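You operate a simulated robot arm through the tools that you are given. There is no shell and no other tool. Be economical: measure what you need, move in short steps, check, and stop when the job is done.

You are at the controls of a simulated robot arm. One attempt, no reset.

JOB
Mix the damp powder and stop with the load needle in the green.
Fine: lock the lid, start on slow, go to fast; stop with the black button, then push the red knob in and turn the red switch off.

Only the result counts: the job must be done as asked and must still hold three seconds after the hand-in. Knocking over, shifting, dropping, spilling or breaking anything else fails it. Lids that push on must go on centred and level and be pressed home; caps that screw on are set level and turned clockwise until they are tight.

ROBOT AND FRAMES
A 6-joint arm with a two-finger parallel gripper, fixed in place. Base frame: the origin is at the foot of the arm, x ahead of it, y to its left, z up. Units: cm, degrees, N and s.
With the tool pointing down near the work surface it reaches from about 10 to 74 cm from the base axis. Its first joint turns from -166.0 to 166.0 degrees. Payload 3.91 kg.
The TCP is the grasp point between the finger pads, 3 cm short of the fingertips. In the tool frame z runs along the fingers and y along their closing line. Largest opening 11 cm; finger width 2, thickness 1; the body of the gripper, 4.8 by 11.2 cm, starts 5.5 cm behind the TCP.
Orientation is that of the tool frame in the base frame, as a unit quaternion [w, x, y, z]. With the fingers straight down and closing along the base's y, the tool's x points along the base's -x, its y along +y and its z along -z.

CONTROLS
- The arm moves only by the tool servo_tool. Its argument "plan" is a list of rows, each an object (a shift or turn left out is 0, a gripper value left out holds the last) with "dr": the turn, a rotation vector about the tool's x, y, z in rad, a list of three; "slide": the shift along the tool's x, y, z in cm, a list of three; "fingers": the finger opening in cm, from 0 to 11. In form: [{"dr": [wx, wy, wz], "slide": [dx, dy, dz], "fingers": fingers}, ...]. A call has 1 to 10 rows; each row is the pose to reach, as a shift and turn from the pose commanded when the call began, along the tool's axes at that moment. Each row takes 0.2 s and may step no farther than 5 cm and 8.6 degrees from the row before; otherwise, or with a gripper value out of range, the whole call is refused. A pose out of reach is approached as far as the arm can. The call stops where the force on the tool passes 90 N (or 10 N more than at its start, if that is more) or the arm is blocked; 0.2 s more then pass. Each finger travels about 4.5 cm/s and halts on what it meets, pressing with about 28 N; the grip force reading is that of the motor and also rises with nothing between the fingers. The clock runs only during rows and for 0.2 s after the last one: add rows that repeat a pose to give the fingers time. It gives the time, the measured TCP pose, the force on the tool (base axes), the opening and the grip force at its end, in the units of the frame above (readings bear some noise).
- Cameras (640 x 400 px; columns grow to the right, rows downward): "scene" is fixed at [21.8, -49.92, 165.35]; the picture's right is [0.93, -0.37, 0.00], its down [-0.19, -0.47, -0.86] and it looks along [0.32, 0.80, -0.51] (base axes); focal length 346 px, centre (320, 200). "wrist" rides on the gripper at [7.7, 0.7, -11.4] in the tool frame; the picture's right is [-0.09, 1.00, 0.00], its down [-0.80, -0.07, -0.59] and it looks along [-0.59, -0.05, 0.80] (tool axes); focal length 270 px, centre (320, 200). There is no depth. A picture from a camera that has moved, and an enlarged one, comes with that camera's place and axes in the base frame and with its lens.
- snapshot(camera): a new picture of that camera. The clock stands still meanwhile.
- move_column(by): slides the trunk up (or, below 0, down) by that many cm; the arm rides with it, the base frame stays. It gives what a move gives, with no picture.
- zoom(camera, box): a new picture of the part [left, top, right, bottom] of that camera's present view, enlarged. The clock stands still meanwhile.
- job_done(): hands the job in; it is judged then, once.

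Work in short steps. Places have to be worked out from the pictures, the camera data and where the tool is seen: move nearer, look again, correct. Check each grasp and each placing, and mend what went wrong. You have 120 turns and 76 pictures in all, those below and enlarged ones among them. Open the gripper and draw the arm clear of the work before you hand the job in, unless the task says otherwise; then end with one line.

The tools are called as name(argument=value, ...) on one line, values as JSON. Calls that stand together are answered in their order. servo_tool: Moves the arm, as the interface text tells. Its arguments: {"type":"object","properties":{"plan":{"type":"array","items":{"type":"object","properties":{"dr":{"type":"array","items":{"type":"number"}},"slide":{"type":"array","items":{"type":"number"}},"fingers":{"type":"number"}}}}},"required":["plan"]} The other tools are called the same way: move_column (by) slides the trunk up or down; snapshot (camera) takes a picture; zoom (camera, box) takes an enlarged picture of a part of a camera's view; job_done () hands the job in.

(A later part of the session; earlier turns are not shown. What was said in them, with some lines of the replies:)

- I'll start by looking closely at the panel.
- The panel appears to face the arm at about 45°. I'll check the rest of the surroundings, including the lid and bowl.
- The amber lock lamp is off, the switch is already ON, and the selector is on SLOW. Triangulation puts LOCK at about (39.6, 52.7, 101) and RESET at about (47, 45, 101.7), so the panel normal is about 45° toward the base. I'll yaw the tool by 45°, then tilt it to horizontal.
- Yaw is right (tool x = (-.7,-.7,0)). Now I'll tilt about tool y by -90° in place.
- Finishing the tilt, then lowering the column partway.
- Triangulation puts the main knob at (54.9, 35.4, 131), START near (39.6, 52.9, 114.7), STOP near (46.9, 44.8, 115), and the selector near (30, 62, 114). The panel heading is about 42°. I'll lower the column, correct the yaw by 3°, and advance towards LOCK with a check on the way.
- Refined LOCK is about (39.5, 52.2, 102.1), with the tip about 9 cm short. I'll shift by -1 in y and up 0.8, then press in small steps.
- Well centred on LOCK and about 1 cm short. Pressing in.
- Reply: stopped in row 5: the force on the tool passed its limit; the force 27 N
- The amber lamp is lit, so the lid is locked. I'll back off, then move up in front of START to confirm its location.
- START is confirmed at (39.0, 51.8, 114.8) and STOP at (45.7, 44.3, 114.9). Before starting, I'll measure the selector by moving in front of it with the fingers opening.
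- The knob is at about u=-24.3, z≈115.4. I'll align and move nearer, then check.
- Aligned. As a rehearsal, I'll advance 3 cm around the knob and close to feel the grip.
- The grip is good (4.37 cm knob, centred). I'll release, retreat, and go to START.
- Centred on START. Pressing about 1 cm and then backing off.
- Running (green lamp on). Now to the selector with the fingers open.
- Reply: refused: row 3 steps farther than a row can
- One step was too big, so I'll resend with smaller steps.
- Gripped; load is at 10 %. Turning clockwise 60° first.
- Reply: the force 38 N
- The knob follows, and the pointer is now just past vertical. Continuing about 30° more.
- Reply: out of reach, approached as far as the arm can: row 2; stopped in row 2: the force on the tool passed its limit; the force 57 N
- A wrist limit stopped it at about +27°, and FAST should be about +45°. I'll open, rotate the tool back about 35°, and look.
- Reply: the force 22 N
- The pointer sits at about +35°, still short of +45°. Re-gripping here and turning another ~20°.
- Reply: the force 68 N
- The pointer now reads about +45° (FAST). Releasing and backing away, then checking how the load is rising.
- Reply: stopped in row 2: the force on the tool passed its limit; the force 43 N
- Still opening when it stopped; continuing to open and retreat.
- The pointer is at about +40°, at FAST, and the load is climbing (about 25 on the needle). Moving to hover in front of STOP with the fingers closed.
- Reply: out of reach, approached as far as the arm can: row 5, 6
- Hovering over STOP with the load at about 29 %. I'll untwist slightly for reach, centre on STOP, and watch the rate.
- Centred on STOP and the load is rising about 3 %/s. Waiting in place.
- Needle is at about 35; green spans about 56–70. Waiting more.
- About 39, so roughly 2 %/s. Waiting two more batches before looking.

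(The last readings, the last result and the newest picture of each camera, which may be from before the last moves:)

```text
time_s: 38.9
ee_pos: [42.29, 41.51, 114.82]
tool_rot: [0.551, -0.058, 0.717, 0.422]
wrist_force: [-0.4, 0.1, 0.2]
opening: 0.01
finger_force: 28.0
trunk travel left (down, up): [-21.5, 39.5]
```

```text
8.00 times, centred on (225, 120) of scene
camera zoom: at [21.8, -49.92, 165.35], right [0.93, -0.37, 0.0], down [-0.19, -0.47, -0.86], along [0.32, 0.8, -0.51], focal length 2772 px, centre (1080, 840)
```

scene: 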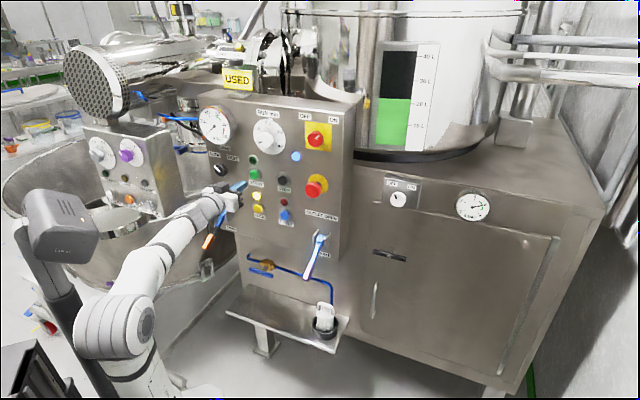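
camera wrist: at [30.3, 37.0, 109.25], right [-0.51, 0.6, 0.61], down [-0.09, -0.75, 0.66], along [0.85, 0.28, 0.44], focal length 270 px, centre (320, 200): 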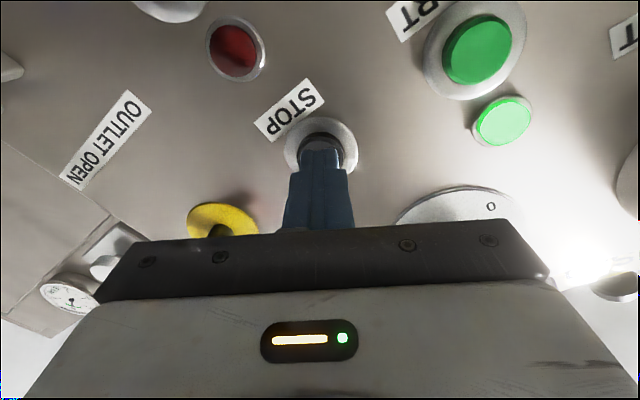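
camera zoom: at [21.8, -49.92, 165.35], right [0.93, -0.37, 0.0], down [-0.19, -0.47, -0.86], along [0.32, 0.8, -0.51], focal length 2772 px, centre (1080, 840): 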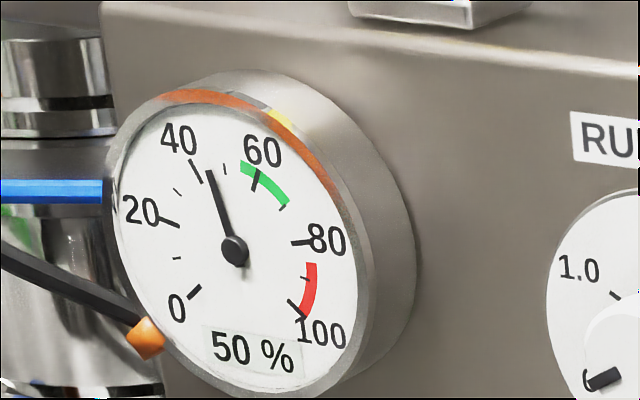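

Needle at about 46. Two more batches.

servo_tool(plan=[{"slide": [0, 0, 0]}, {"slide": [0, 0, 0]}, {"slide": [0, 0, 0]}, {"slide": [0, 0, 0]}, {"slide": [0, 0, 0]}, {"slide": [0, 0, 0]}, {"slide": [0, 0, 0]}, {"slide": [0, 0, 0]}, {"slide": [0, 0, 0]}, {"slide": [0, 0, 0]}])

servo_tool(plan=[{"slide": [0, 0, 0]}, {"slide": [0, 0, 0]}, {"slide": [0, 0, 0]}, {"slide": [0, 0, 0]}, {"slide": [0, 0, 0]}, {"slide": [0, 0, 0]}, {"slide": [0, 0, 0]}, {"slide": [0, 0, 0]}, {"slide": [0, 0, 0]}, {"slide": [0, 0, 0]}])

zoom(camera="scene", box=[185, 95, 265, 145])

```text
time_s: 41.1
ee_pos: [42.46, 41.46, 114.9]
tool_rot: [0.551, -0.058, 0.717, 0.422]
wrist_force: [-0.1, -0.5, 0.6]
opening: 0.01
finger_force: 28.1
trunk travel left (down, up): [-21.5, 39.5]
```

```text
time_s: 43.3
ee_pos: [42.36, 41.51, 114.84]
tool_rot: [0.552, -0.057, 0.717, 0.421]
wrist_force: [-0.8, -0.7, -0.3]
opening: 0.03
finger_force: 28.2
trunk travel left (down, up): [-21.5, 39.5]
```

```text
8.00 times, centred on (225, 120) of scene
camera zoom: at [21.8, -49.92, 165.35], right [0.93, -0.37, 0.0], down [-0.19, -0.47, -0.86], along [0.32, 0.8, -0.51], focal length 2772 px, centre (1080, 840)
```

zoom: 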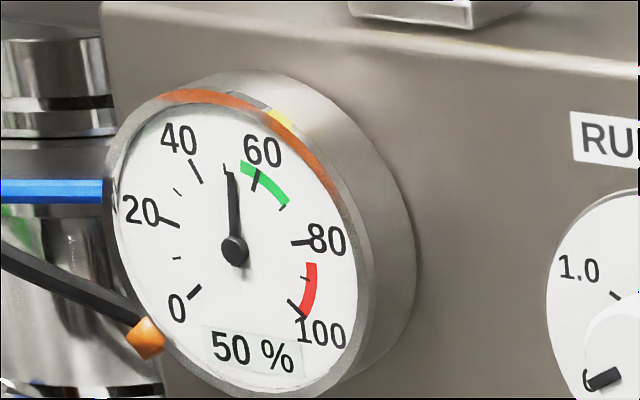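

Needle at about 52. Two more batches (to about 58).

servo_tool(plan=[{"slide": [0, 0, 0]}, {"slide": [0, 0, 0]}, {"slide": [0, 0, 0]}, {"slide": [0, 0, 0]}, {"slide": [0, 0, 0]}, {"slide": [0, 0, 0]}, {"slide": [0, 0, 0]}, {"slide": [0, 0, 0]}, {"slide": [0, 0, 0]}, {"slide": [0, 0, 0]}])

servo_tool(plan=[{"slide": [0, 0, 0]}, {"slide": [0, 0, 0]}, {"slide": [0, 0, 0]}, {"slide": [0, 0, 0]}, {"slide": [0, 0, 0]}, {"slide": [0, 0, 0]}, {"slide": [0, 0, 0]}, {"slide": [0, 0, 0]}, {"slide": [0, 0, 0]}, {"slide": [0, 0, 0]}])

zoom(camera="scene", box=[185, 95, 265, 145])

```text
time_s: 45.5
ee_pos: [42.38, 41.34, 114.92]
tool_rot: [0.552, -0.057, 0.717, 0.421]
wrist_force: [-0.2, 0.4, 0.6]
opening: 0.0
finger_force: 27.2
trunk travel left (down, up): [-21.5, 39.5]
```

```text
time_s: 47.7
ee_pos: [42.36, 41.4, 114.97]
tool_rot: [0.552, -0.058, 0.717, 0.422]
wrist_force: [0.5, -0.2, -0.5]
opening: 0.01
finger_force: 27.8
trunk travel left (down, up): [-21.5, 39.5]
```

```text
8.00 times, centred on (225, 120) of scene
camera zoom: at [21.8, -49.92, 165.35], right [0.93, -0.37, 0.0], down [-0.19, -0.47, -0.86], along [0.32, 0.8, -0.51], focal length 2772 px, centre (1080, 840)
```

zoom: 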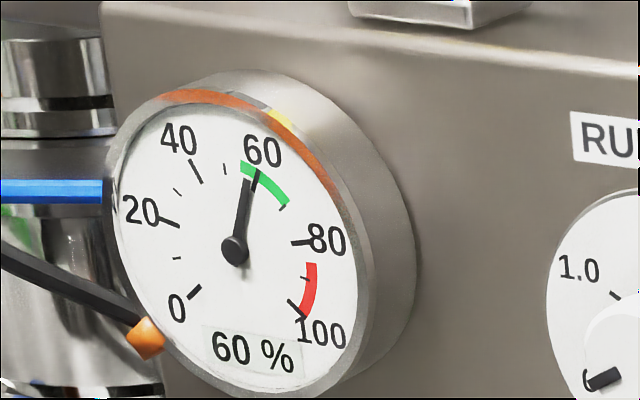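

Needle is at about 58, in the green. I'll hold about 1.4 s more so it sits near 61, then press STOP and back off.

servo_tool(plan=[{"slide": [0, 0, 0]}, {"slide": [0, 0, 0]}, {"slide": [0, 0, 0]}, {"slide": [0, 0, 0]}, {"slide": [0, 0, 0]}, {"slide": [0, 0, 0.6]}, {"slide": [0, 0, 1.1]}, {"slide": [0, 0, 1.45]}, {"slide": [0, 0, -1]}])

zoom(camera="scene", box=[185, 90, 345, 190])

```text
time_s: 49.7
ee_pos: [41.7, 40.87, 114.93]
tool_rot: [0.551, -0.057, 0.718, 0.422]
wrist_force: [-0.6, 0.0, -0.9]
opening: 0.02
finger_force: 28.3
trunk travel left (down, up): [-21.5, 39.5]
```

```text
4.00 times, centred on (265, 140) of scene
camera zoom: at [21.8, -49.92, 165.35], right [0.93, -0.37, 0.0], down [-0.19, -0.47, -0.86], along [0.32, 0.8, -0.51], focal length 1386 px, centre (540, 440)
```

zoom: 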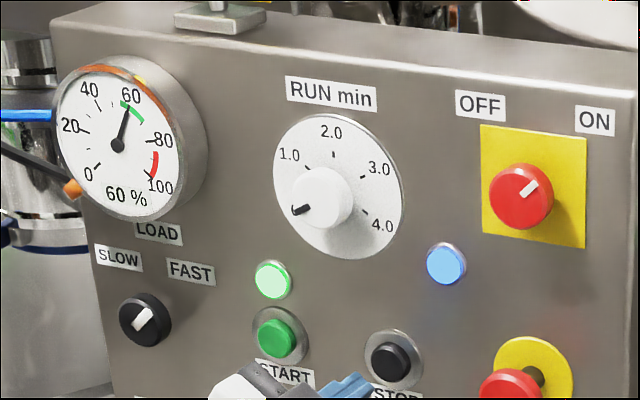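

The green lamp still seems lit, so that press was too shallow. Pressing STOP deeper.

servo_tool(plan=[{"slide": [0, 0, 1.5]}, {"slide": [0, 0, 2.2]}, {"slide": [0, 0, 2.6]}, {"slide": [0, 0, 2.9]}])

zoom(camera="scene", box=[185, 90, 345, 190])

```text
time_s: 50.7
ee_pos: [43.79, 42.76, 114.88]
tool_rot: [0.551, -0.057, 0.717, 0.422]
wrist_force: [-2.8, -2.3, 1.1]
opening: 0.0
finger_force: 28.2
trunk travel left (down, up): [-21.5, 39.5]
```

```text
4.00 times, centred on (265, 140) of scene
camera zoom: at [21.8, -49.92, 165.35], right [0.93, -0.37, 0.0], down [-0.19, -0.47, -0.86], along [0.32, 0.8, -0.51], focal length 1386 px, centre (540, 440)
```

zoom: 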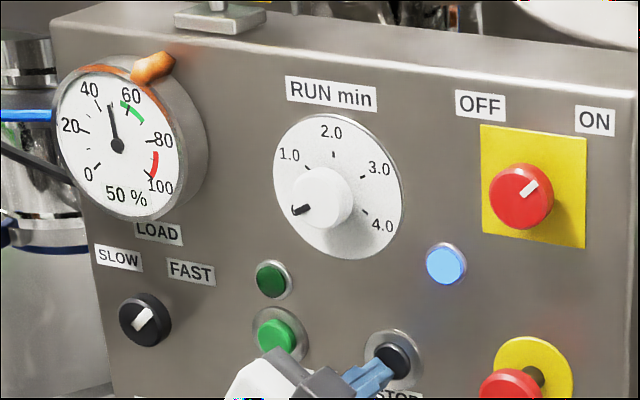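

STOP worked: the run lamp is off, and the orange peak marker on the gauge rim sits in the green. Next I'll retreat and move in front of the red mushroom knob, untwisting the wrist.

servo_tool(plan=[{"slide": [0, 0, -4]}, {"slide": [0, 0, -7.5]}, {"dr": [0, 0, -0.14], "slide": [-2.5, -3, -7.5]}, {"dr": [0, 0, -0.28], "slide": [-5, -6, -7.5]}, {"dr": [0, 0, -0.42], "slide": [-7.5, -9, -7.5]}, {"dr": [0, 0, -0.56], "slide": [-8.76, -10, -7.5]}, {"dr": [0, 0, -0.58], "slide": [-8.76, -10, -7.5]}])

snapshot(camera="wrist")

zoom(camera="scene", box=[185, 90, 345, 240])

```text
time_s: 52.3
ee_pos: [47.23, 27.93, 117.2]
tool_rot: [0.649, -0.26, 0.672, 0.246]
wrist_force: [0.1, 0.2, -0.4]
opening: 0.01
finger_force: 28.8
out of reach, approached as far as the arm can: row 4, 5
trunk travel left (down, up): [-21.5, 39.5]
```

```text
28 pictures are left
camera wrist: at [38.07, 20.66, 109.73], right [-0.66, 0.74, 0.08], down [-0.38, -0.43, 0.82], along [0.65, 0.52, 0.56], focal length 270 px, centre (320, 200)
```

wrist: 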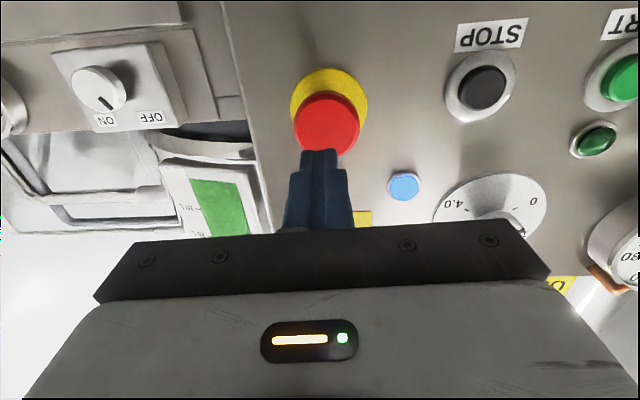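

```text
2.67 times, centred on (265, 165) of scene
camera zoom: at [21.8, -49.92, 165.35], right [0.93, -0.37, 0.0], down [-0.19, -0.47, -0.86], along [0.32, 0.8, -0.51], focal length 924 px, centre (467, 293)
```

zoom: 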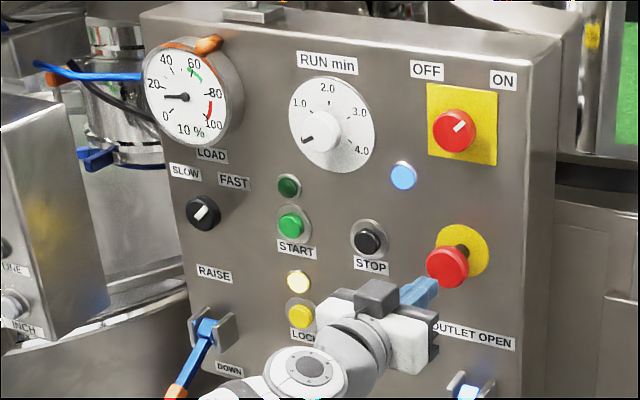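

The mushroom face centre is slightly lower and left of the tip. Shifting and pushing in gradually.

servo_tool(plan=[{"slide": [1.1, 0.65, 1.5]}, {"slide": [1.1, 0.65, 3]}, {"slide": [1.1, 0.65, 4]}, {"slide": [1.1, 0.65, 4.7]}, {"slide": [1.1, 0.65, 5.3]}, {"slide": [1.1, 0.65, 5.8]}])

zoom(camera="scene", box=[265, 90, 345, 240])

```text
time_s: 53.7
ee_pos: [50.37, 31.71, 115.79]
tool_rot: [0.65, -0.259, 0.671, 0.245]
wrist_force: [-62.1, -51.9, -35.5]
opening: 0.0
finger_force: 27.7
trunk travel left (down, up): [-21.5, 39.5]
```

```text
2.67 times, centred on (305, 165) of scene
camera zoom: at [21.8, -49.92, 165.35], right [0.93, -0.37, 0.0], down [-0.19, -0.47, -0.86], along [0.32, 0.8, -0.51], focal length 924 px, centre (360, 293)
```

zoom: 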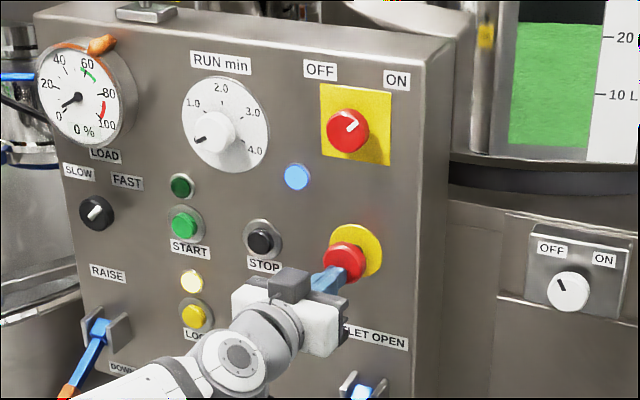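

The knob has been pushed in and now resists at about 88 N. Backing off to see whether it latched.

servo_tool(plan=[{"slide": [0, 0, -3]}, {"slide": [0, 0, -7]}, {"slide": [-4.5, 0, -7]}, {"slide": [-9, 0, -7], "fingers": 6.5}, {"slide": [-13.5, 0, -7]}, {"slide": [-15, 0, -7]}])

zoom(camera="scene", box=[265, 90, 345, 240])

snapshot(camera="wrist")

```text
time_s: 55.1
ee_pos: [46.07, 28.04, 130.99]
tool_rot: [0.649, -0.259, 0.672, 0.246]
wrist_force: [-0.8, -0.7, -0.2]
opening: 6.53
finger_force: 0.2
trunk travel left (down, up): [-21.5, 39.5]
```

```text
2.67 times, centred on (305, 165) of scene
camera zoom: at [21.8, -49.92, 165.35], right [0.93, -0.37, 0.0], down [-0.19, -0.47, -0.86], along [0.32, 0.8, -0.51], focal length 924 px, centre (360, 293)
```

zoom: 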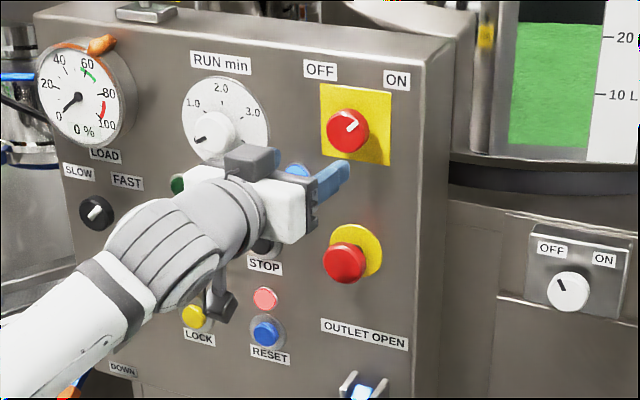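

```text
24 pictures are left
camera wrist: at [36.96, 20.77, 123.63], right [-0.66, 0.74, 0.08], down [-0.38, -0.43, 0.82], along [0.65, 0.52, 0.56], focal length 270 px, centre (320, 200)
```

wrist: 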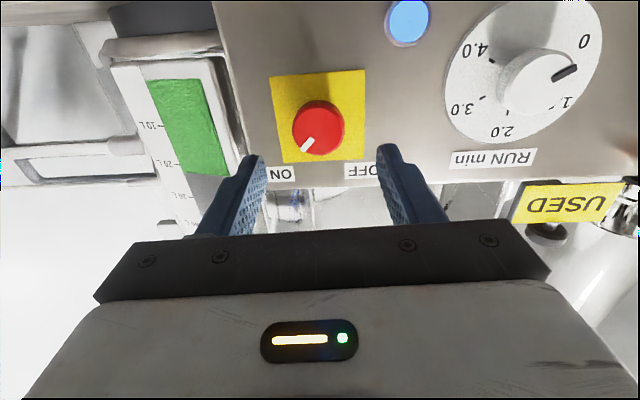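

The mushroom is latched in and the red lamp is lit. The tool is aligned with the main switch, so I'll advance around it and grip.

servo_tool(plan=[{"slide": [0, -0.1, 3]}, {"slide": [0, -0.1, 5]}, {"slide": [-0.1, -0.1, 6.3]}, {"slide": [-0.1, -0.1, 7.2]}, {"slide": [-0.1, -0.1, 7.2], "fingers": 2}, {"slide": [-0.1, -0.1, 7.2]}, {"slide": [-0.1, -0.1, 7.2]}])

snapshot(camera="wrist")

zoom(camera="scene", box=[285, 100, 345, 160])

```text
time_s: 56.7
ee_pos: [51.58, 32.74, 130.86]
tool_rot: [0.649, -0.259, 0.672, 0.246]
wrist_force: [4.1, -3.6, 1.6]
opening: 4.33
finger_force: 44.8
trunk travel left (down, up): [-21.5, 39.5]
```

```text
23 pictures are left
camera wrist: at [42.46, 25.43, 123.51], right [-0.66, 0.74, 0.08], down [-0.38, -0.43, 0.82], along [0.65, 0.51, 0.56], focal length 270 px, centre (320, 200)
```

wrist: 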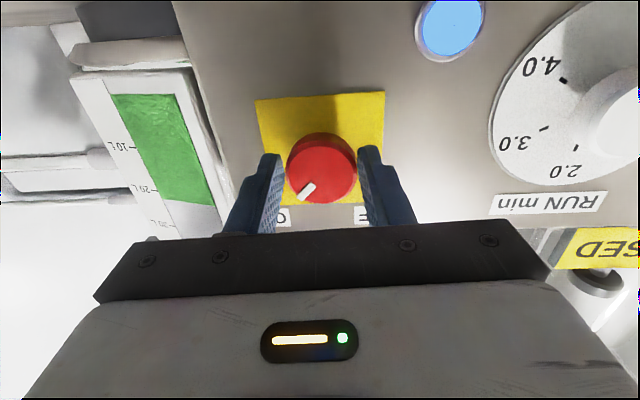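

```text
6.67 times, centred on (315, 130) of scene
camera zoom: at [21.8, -49.92, 165.35], right [0.93, -0.37, 0.0], down [-0.19, -0.47, -0.86], along [0.32, 0.8, -0.51], focal length 2310 px, centre (353, 667)
```

zoom: 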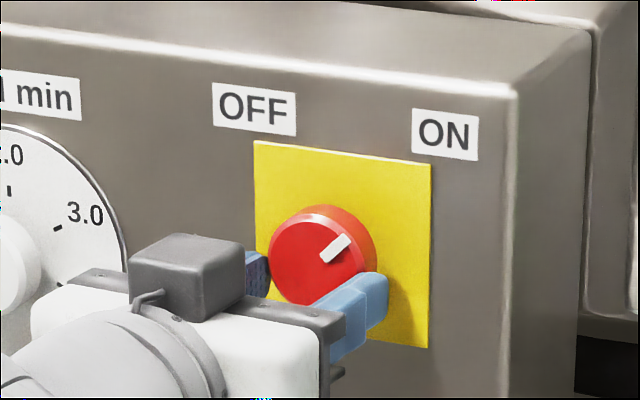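

Gripped (4.33 cm). Turning anticlockwise by about 85°.

servo_tool(plan=[{"dr": [0, 0, -0.15]}, {"dr": [0, 0, -0.3]}, {"dr": [0, 0, -0.45]}, {"dr": [0, 0, -0.6]}, {"dr": [0, 0, -0.75]}, {"dr": [0, 0, -0.9]}, {"dr": [0, 0, -1.05]}, {"dr": [0, 0, -1.2]}, {"dr": [0, 0, -1.35]}, {"dr": [0, 0, -1.5]}])

zoom(camera="scene", box=[265, 90, 345, 170])

```text
time_s: 58.9
ee_pos: [51.67, 32.29, 131.52]
tool_rot: [0.648, -0.641, 0.313, -0.266]
wrist_force: [32.5, -6.7, 49.6]
opening: 4.37
finger_force: 45.8
trunk travel left (down, up): [-21.5, 39.5]
```

```text
5.00 times, centred on (305, 130) of scene
camera zoom: at [21.8, -49.92, 165.35], right [0.93, -0.37, 0.0], down [-0.19, -0.47, -0.86], along [0.32, 0.8, -0.51], focal length 1732 px, centre (395, 550)
```

zoom: 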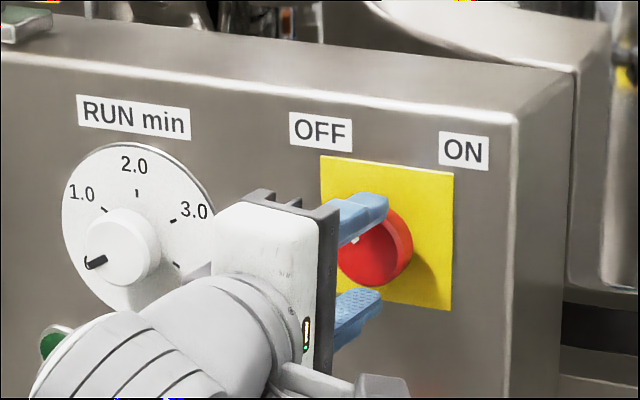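

The view is blocked, so I'm checking with the wrist camera.

snapshot(camera="wrist")

```text
20 pictures are left
camera wrist: at [48.16, 19.02, 130.53], right [-0.11, 0.1, -0.99], down [-0.97, 0.2, 0.13], along [0.21, 0.97, 0.08], focal length 270 px, centre (320, 200)
```

wrist: 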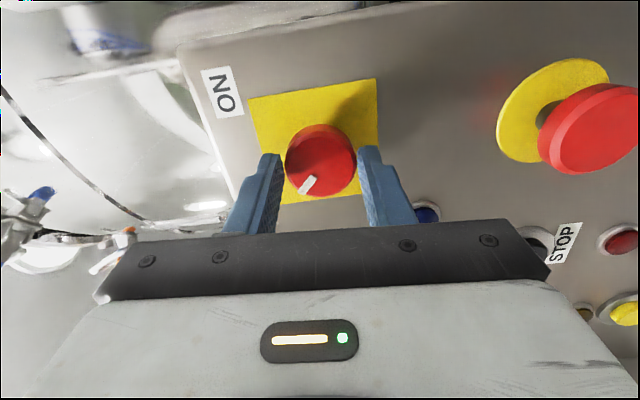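

The knob followed the gripper and the power lamp looks dark. Adding a little more turn, then releasing and backing off.

servo_tool(plan=[{"dr": [0, 0, -0.1]}, {"dr": [0, 0, 0.0]}, {"dr": [0, 0, 0.0], "fingers": 7.5}, {"dr": [0, 0, 0.0]}, {"dr": [0, 0, 0.0]}])

servo_tool(plan=[{"slide": [0, 0, -2]}, {"slide": [0, 0, -5]}, {"slide": [0, 0, -9]}])

snapshot(camera="wrist")

zoom(camera="scene", box=[185, 90, 345, 240])

```text
time_s: 60.1
ee_pos: [51.58, 32.85, 130.7]
tool_rot: [-0.642, 0.649, -0.314, 0.262]
wrist_force: [-0.5, 0.2, -0.1]
opening: 7.48
finger_force: 0.0
trunk travel left (down, up): [-21.5, 39.5]
```

```text
time_s: 60.9
ee_pos: [44.92, 26.84, 130.96]
tool_rot: [-0.643, 0.648, -0.314, 0.261]
wrist_force: [0.6, -0.1, -0.2]
opening: 7.5
finger_force: 0.1
trunk travel left (down, up): [-21.5, 39.5]
```

```text
19 pictures are left
camera wrist: at [41.44, 13.56, 130.25], right [-0.13, 0.09, -0.99], down [-0.97, 0.2, 0.14], along [0.21, 0.98, 0.06], focal length 270 px, centre (320, 200)
```

wrist: 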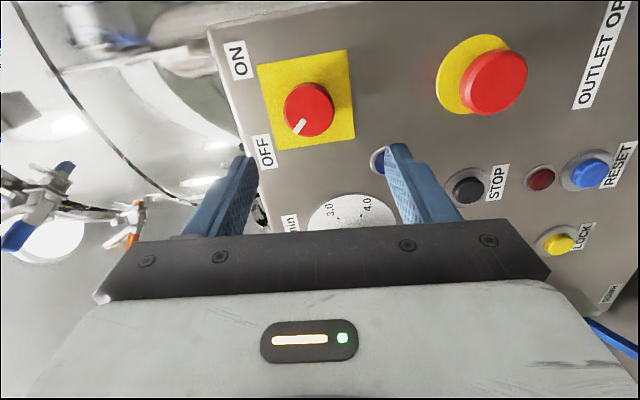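

```text
2.67 times, centred on (265, 165) of scene
camera zoom: at [21.8, -49.92, 165.35], right [0.93, -0.37, 0.0], down [-0.19, -0.47, -0.86], along [0.32, 0.8, -0.51], focal length 924 px, centre (467, 293)
```

zoom: 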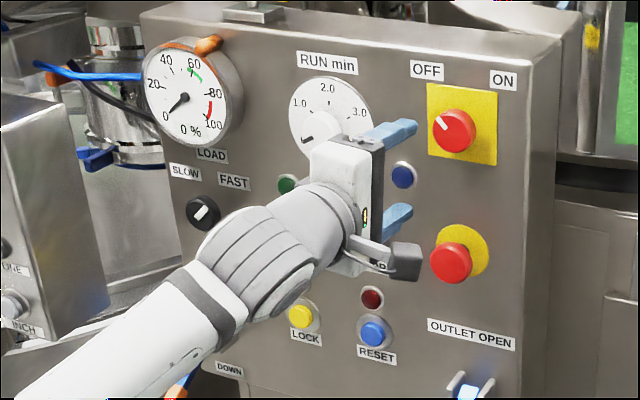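

The switch is at OFF, all lamps are out, and the mushroom stays in. Drawing the arm further clear.

servo_tool(plan=[{"slide": [0, 0, -4]}, {"slide": [0, 0, -8]}, {"slide": [0, 0, -12]}, {"slide": [0, 0, -12]}])

snapshot(camera="scene")

```text
time_s: 61.9
ee_pos: [40.55, 21.66, 127.72]
tool_rot: [-0.614, 0.68, -0.334, 0.222]
wrist_force: [0.2, 0.3, 0.1]
opening: 7.5
finger_force: 0.1
trunk travel left (down, up): [-21.5, 39.5]
```

```text
17 pictures are left
```

scene: 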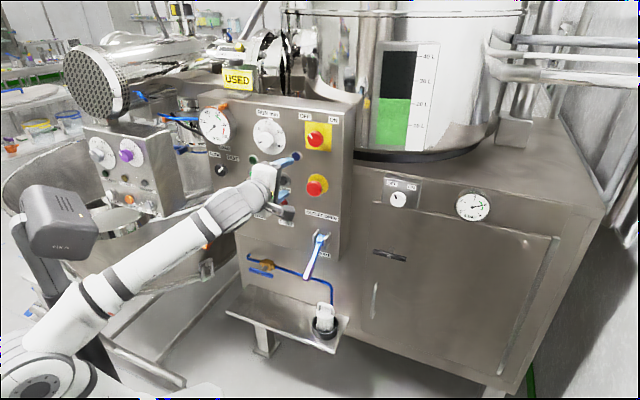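

The arm is clear of the panel and everything is in its final state, so I'm handing in.

job_done()

```text
The job is handed in.
```

I mixed the powder and pressed the black button with the load needle at about 61, inside the green. The red knob is in, the red switch is off and the arm is clear. The lid was locked first, and the mix started on slow before going to fast. The first stop press didn't register, so I pressed again about a second later; the gauge's orange rim marker now stands in the green.
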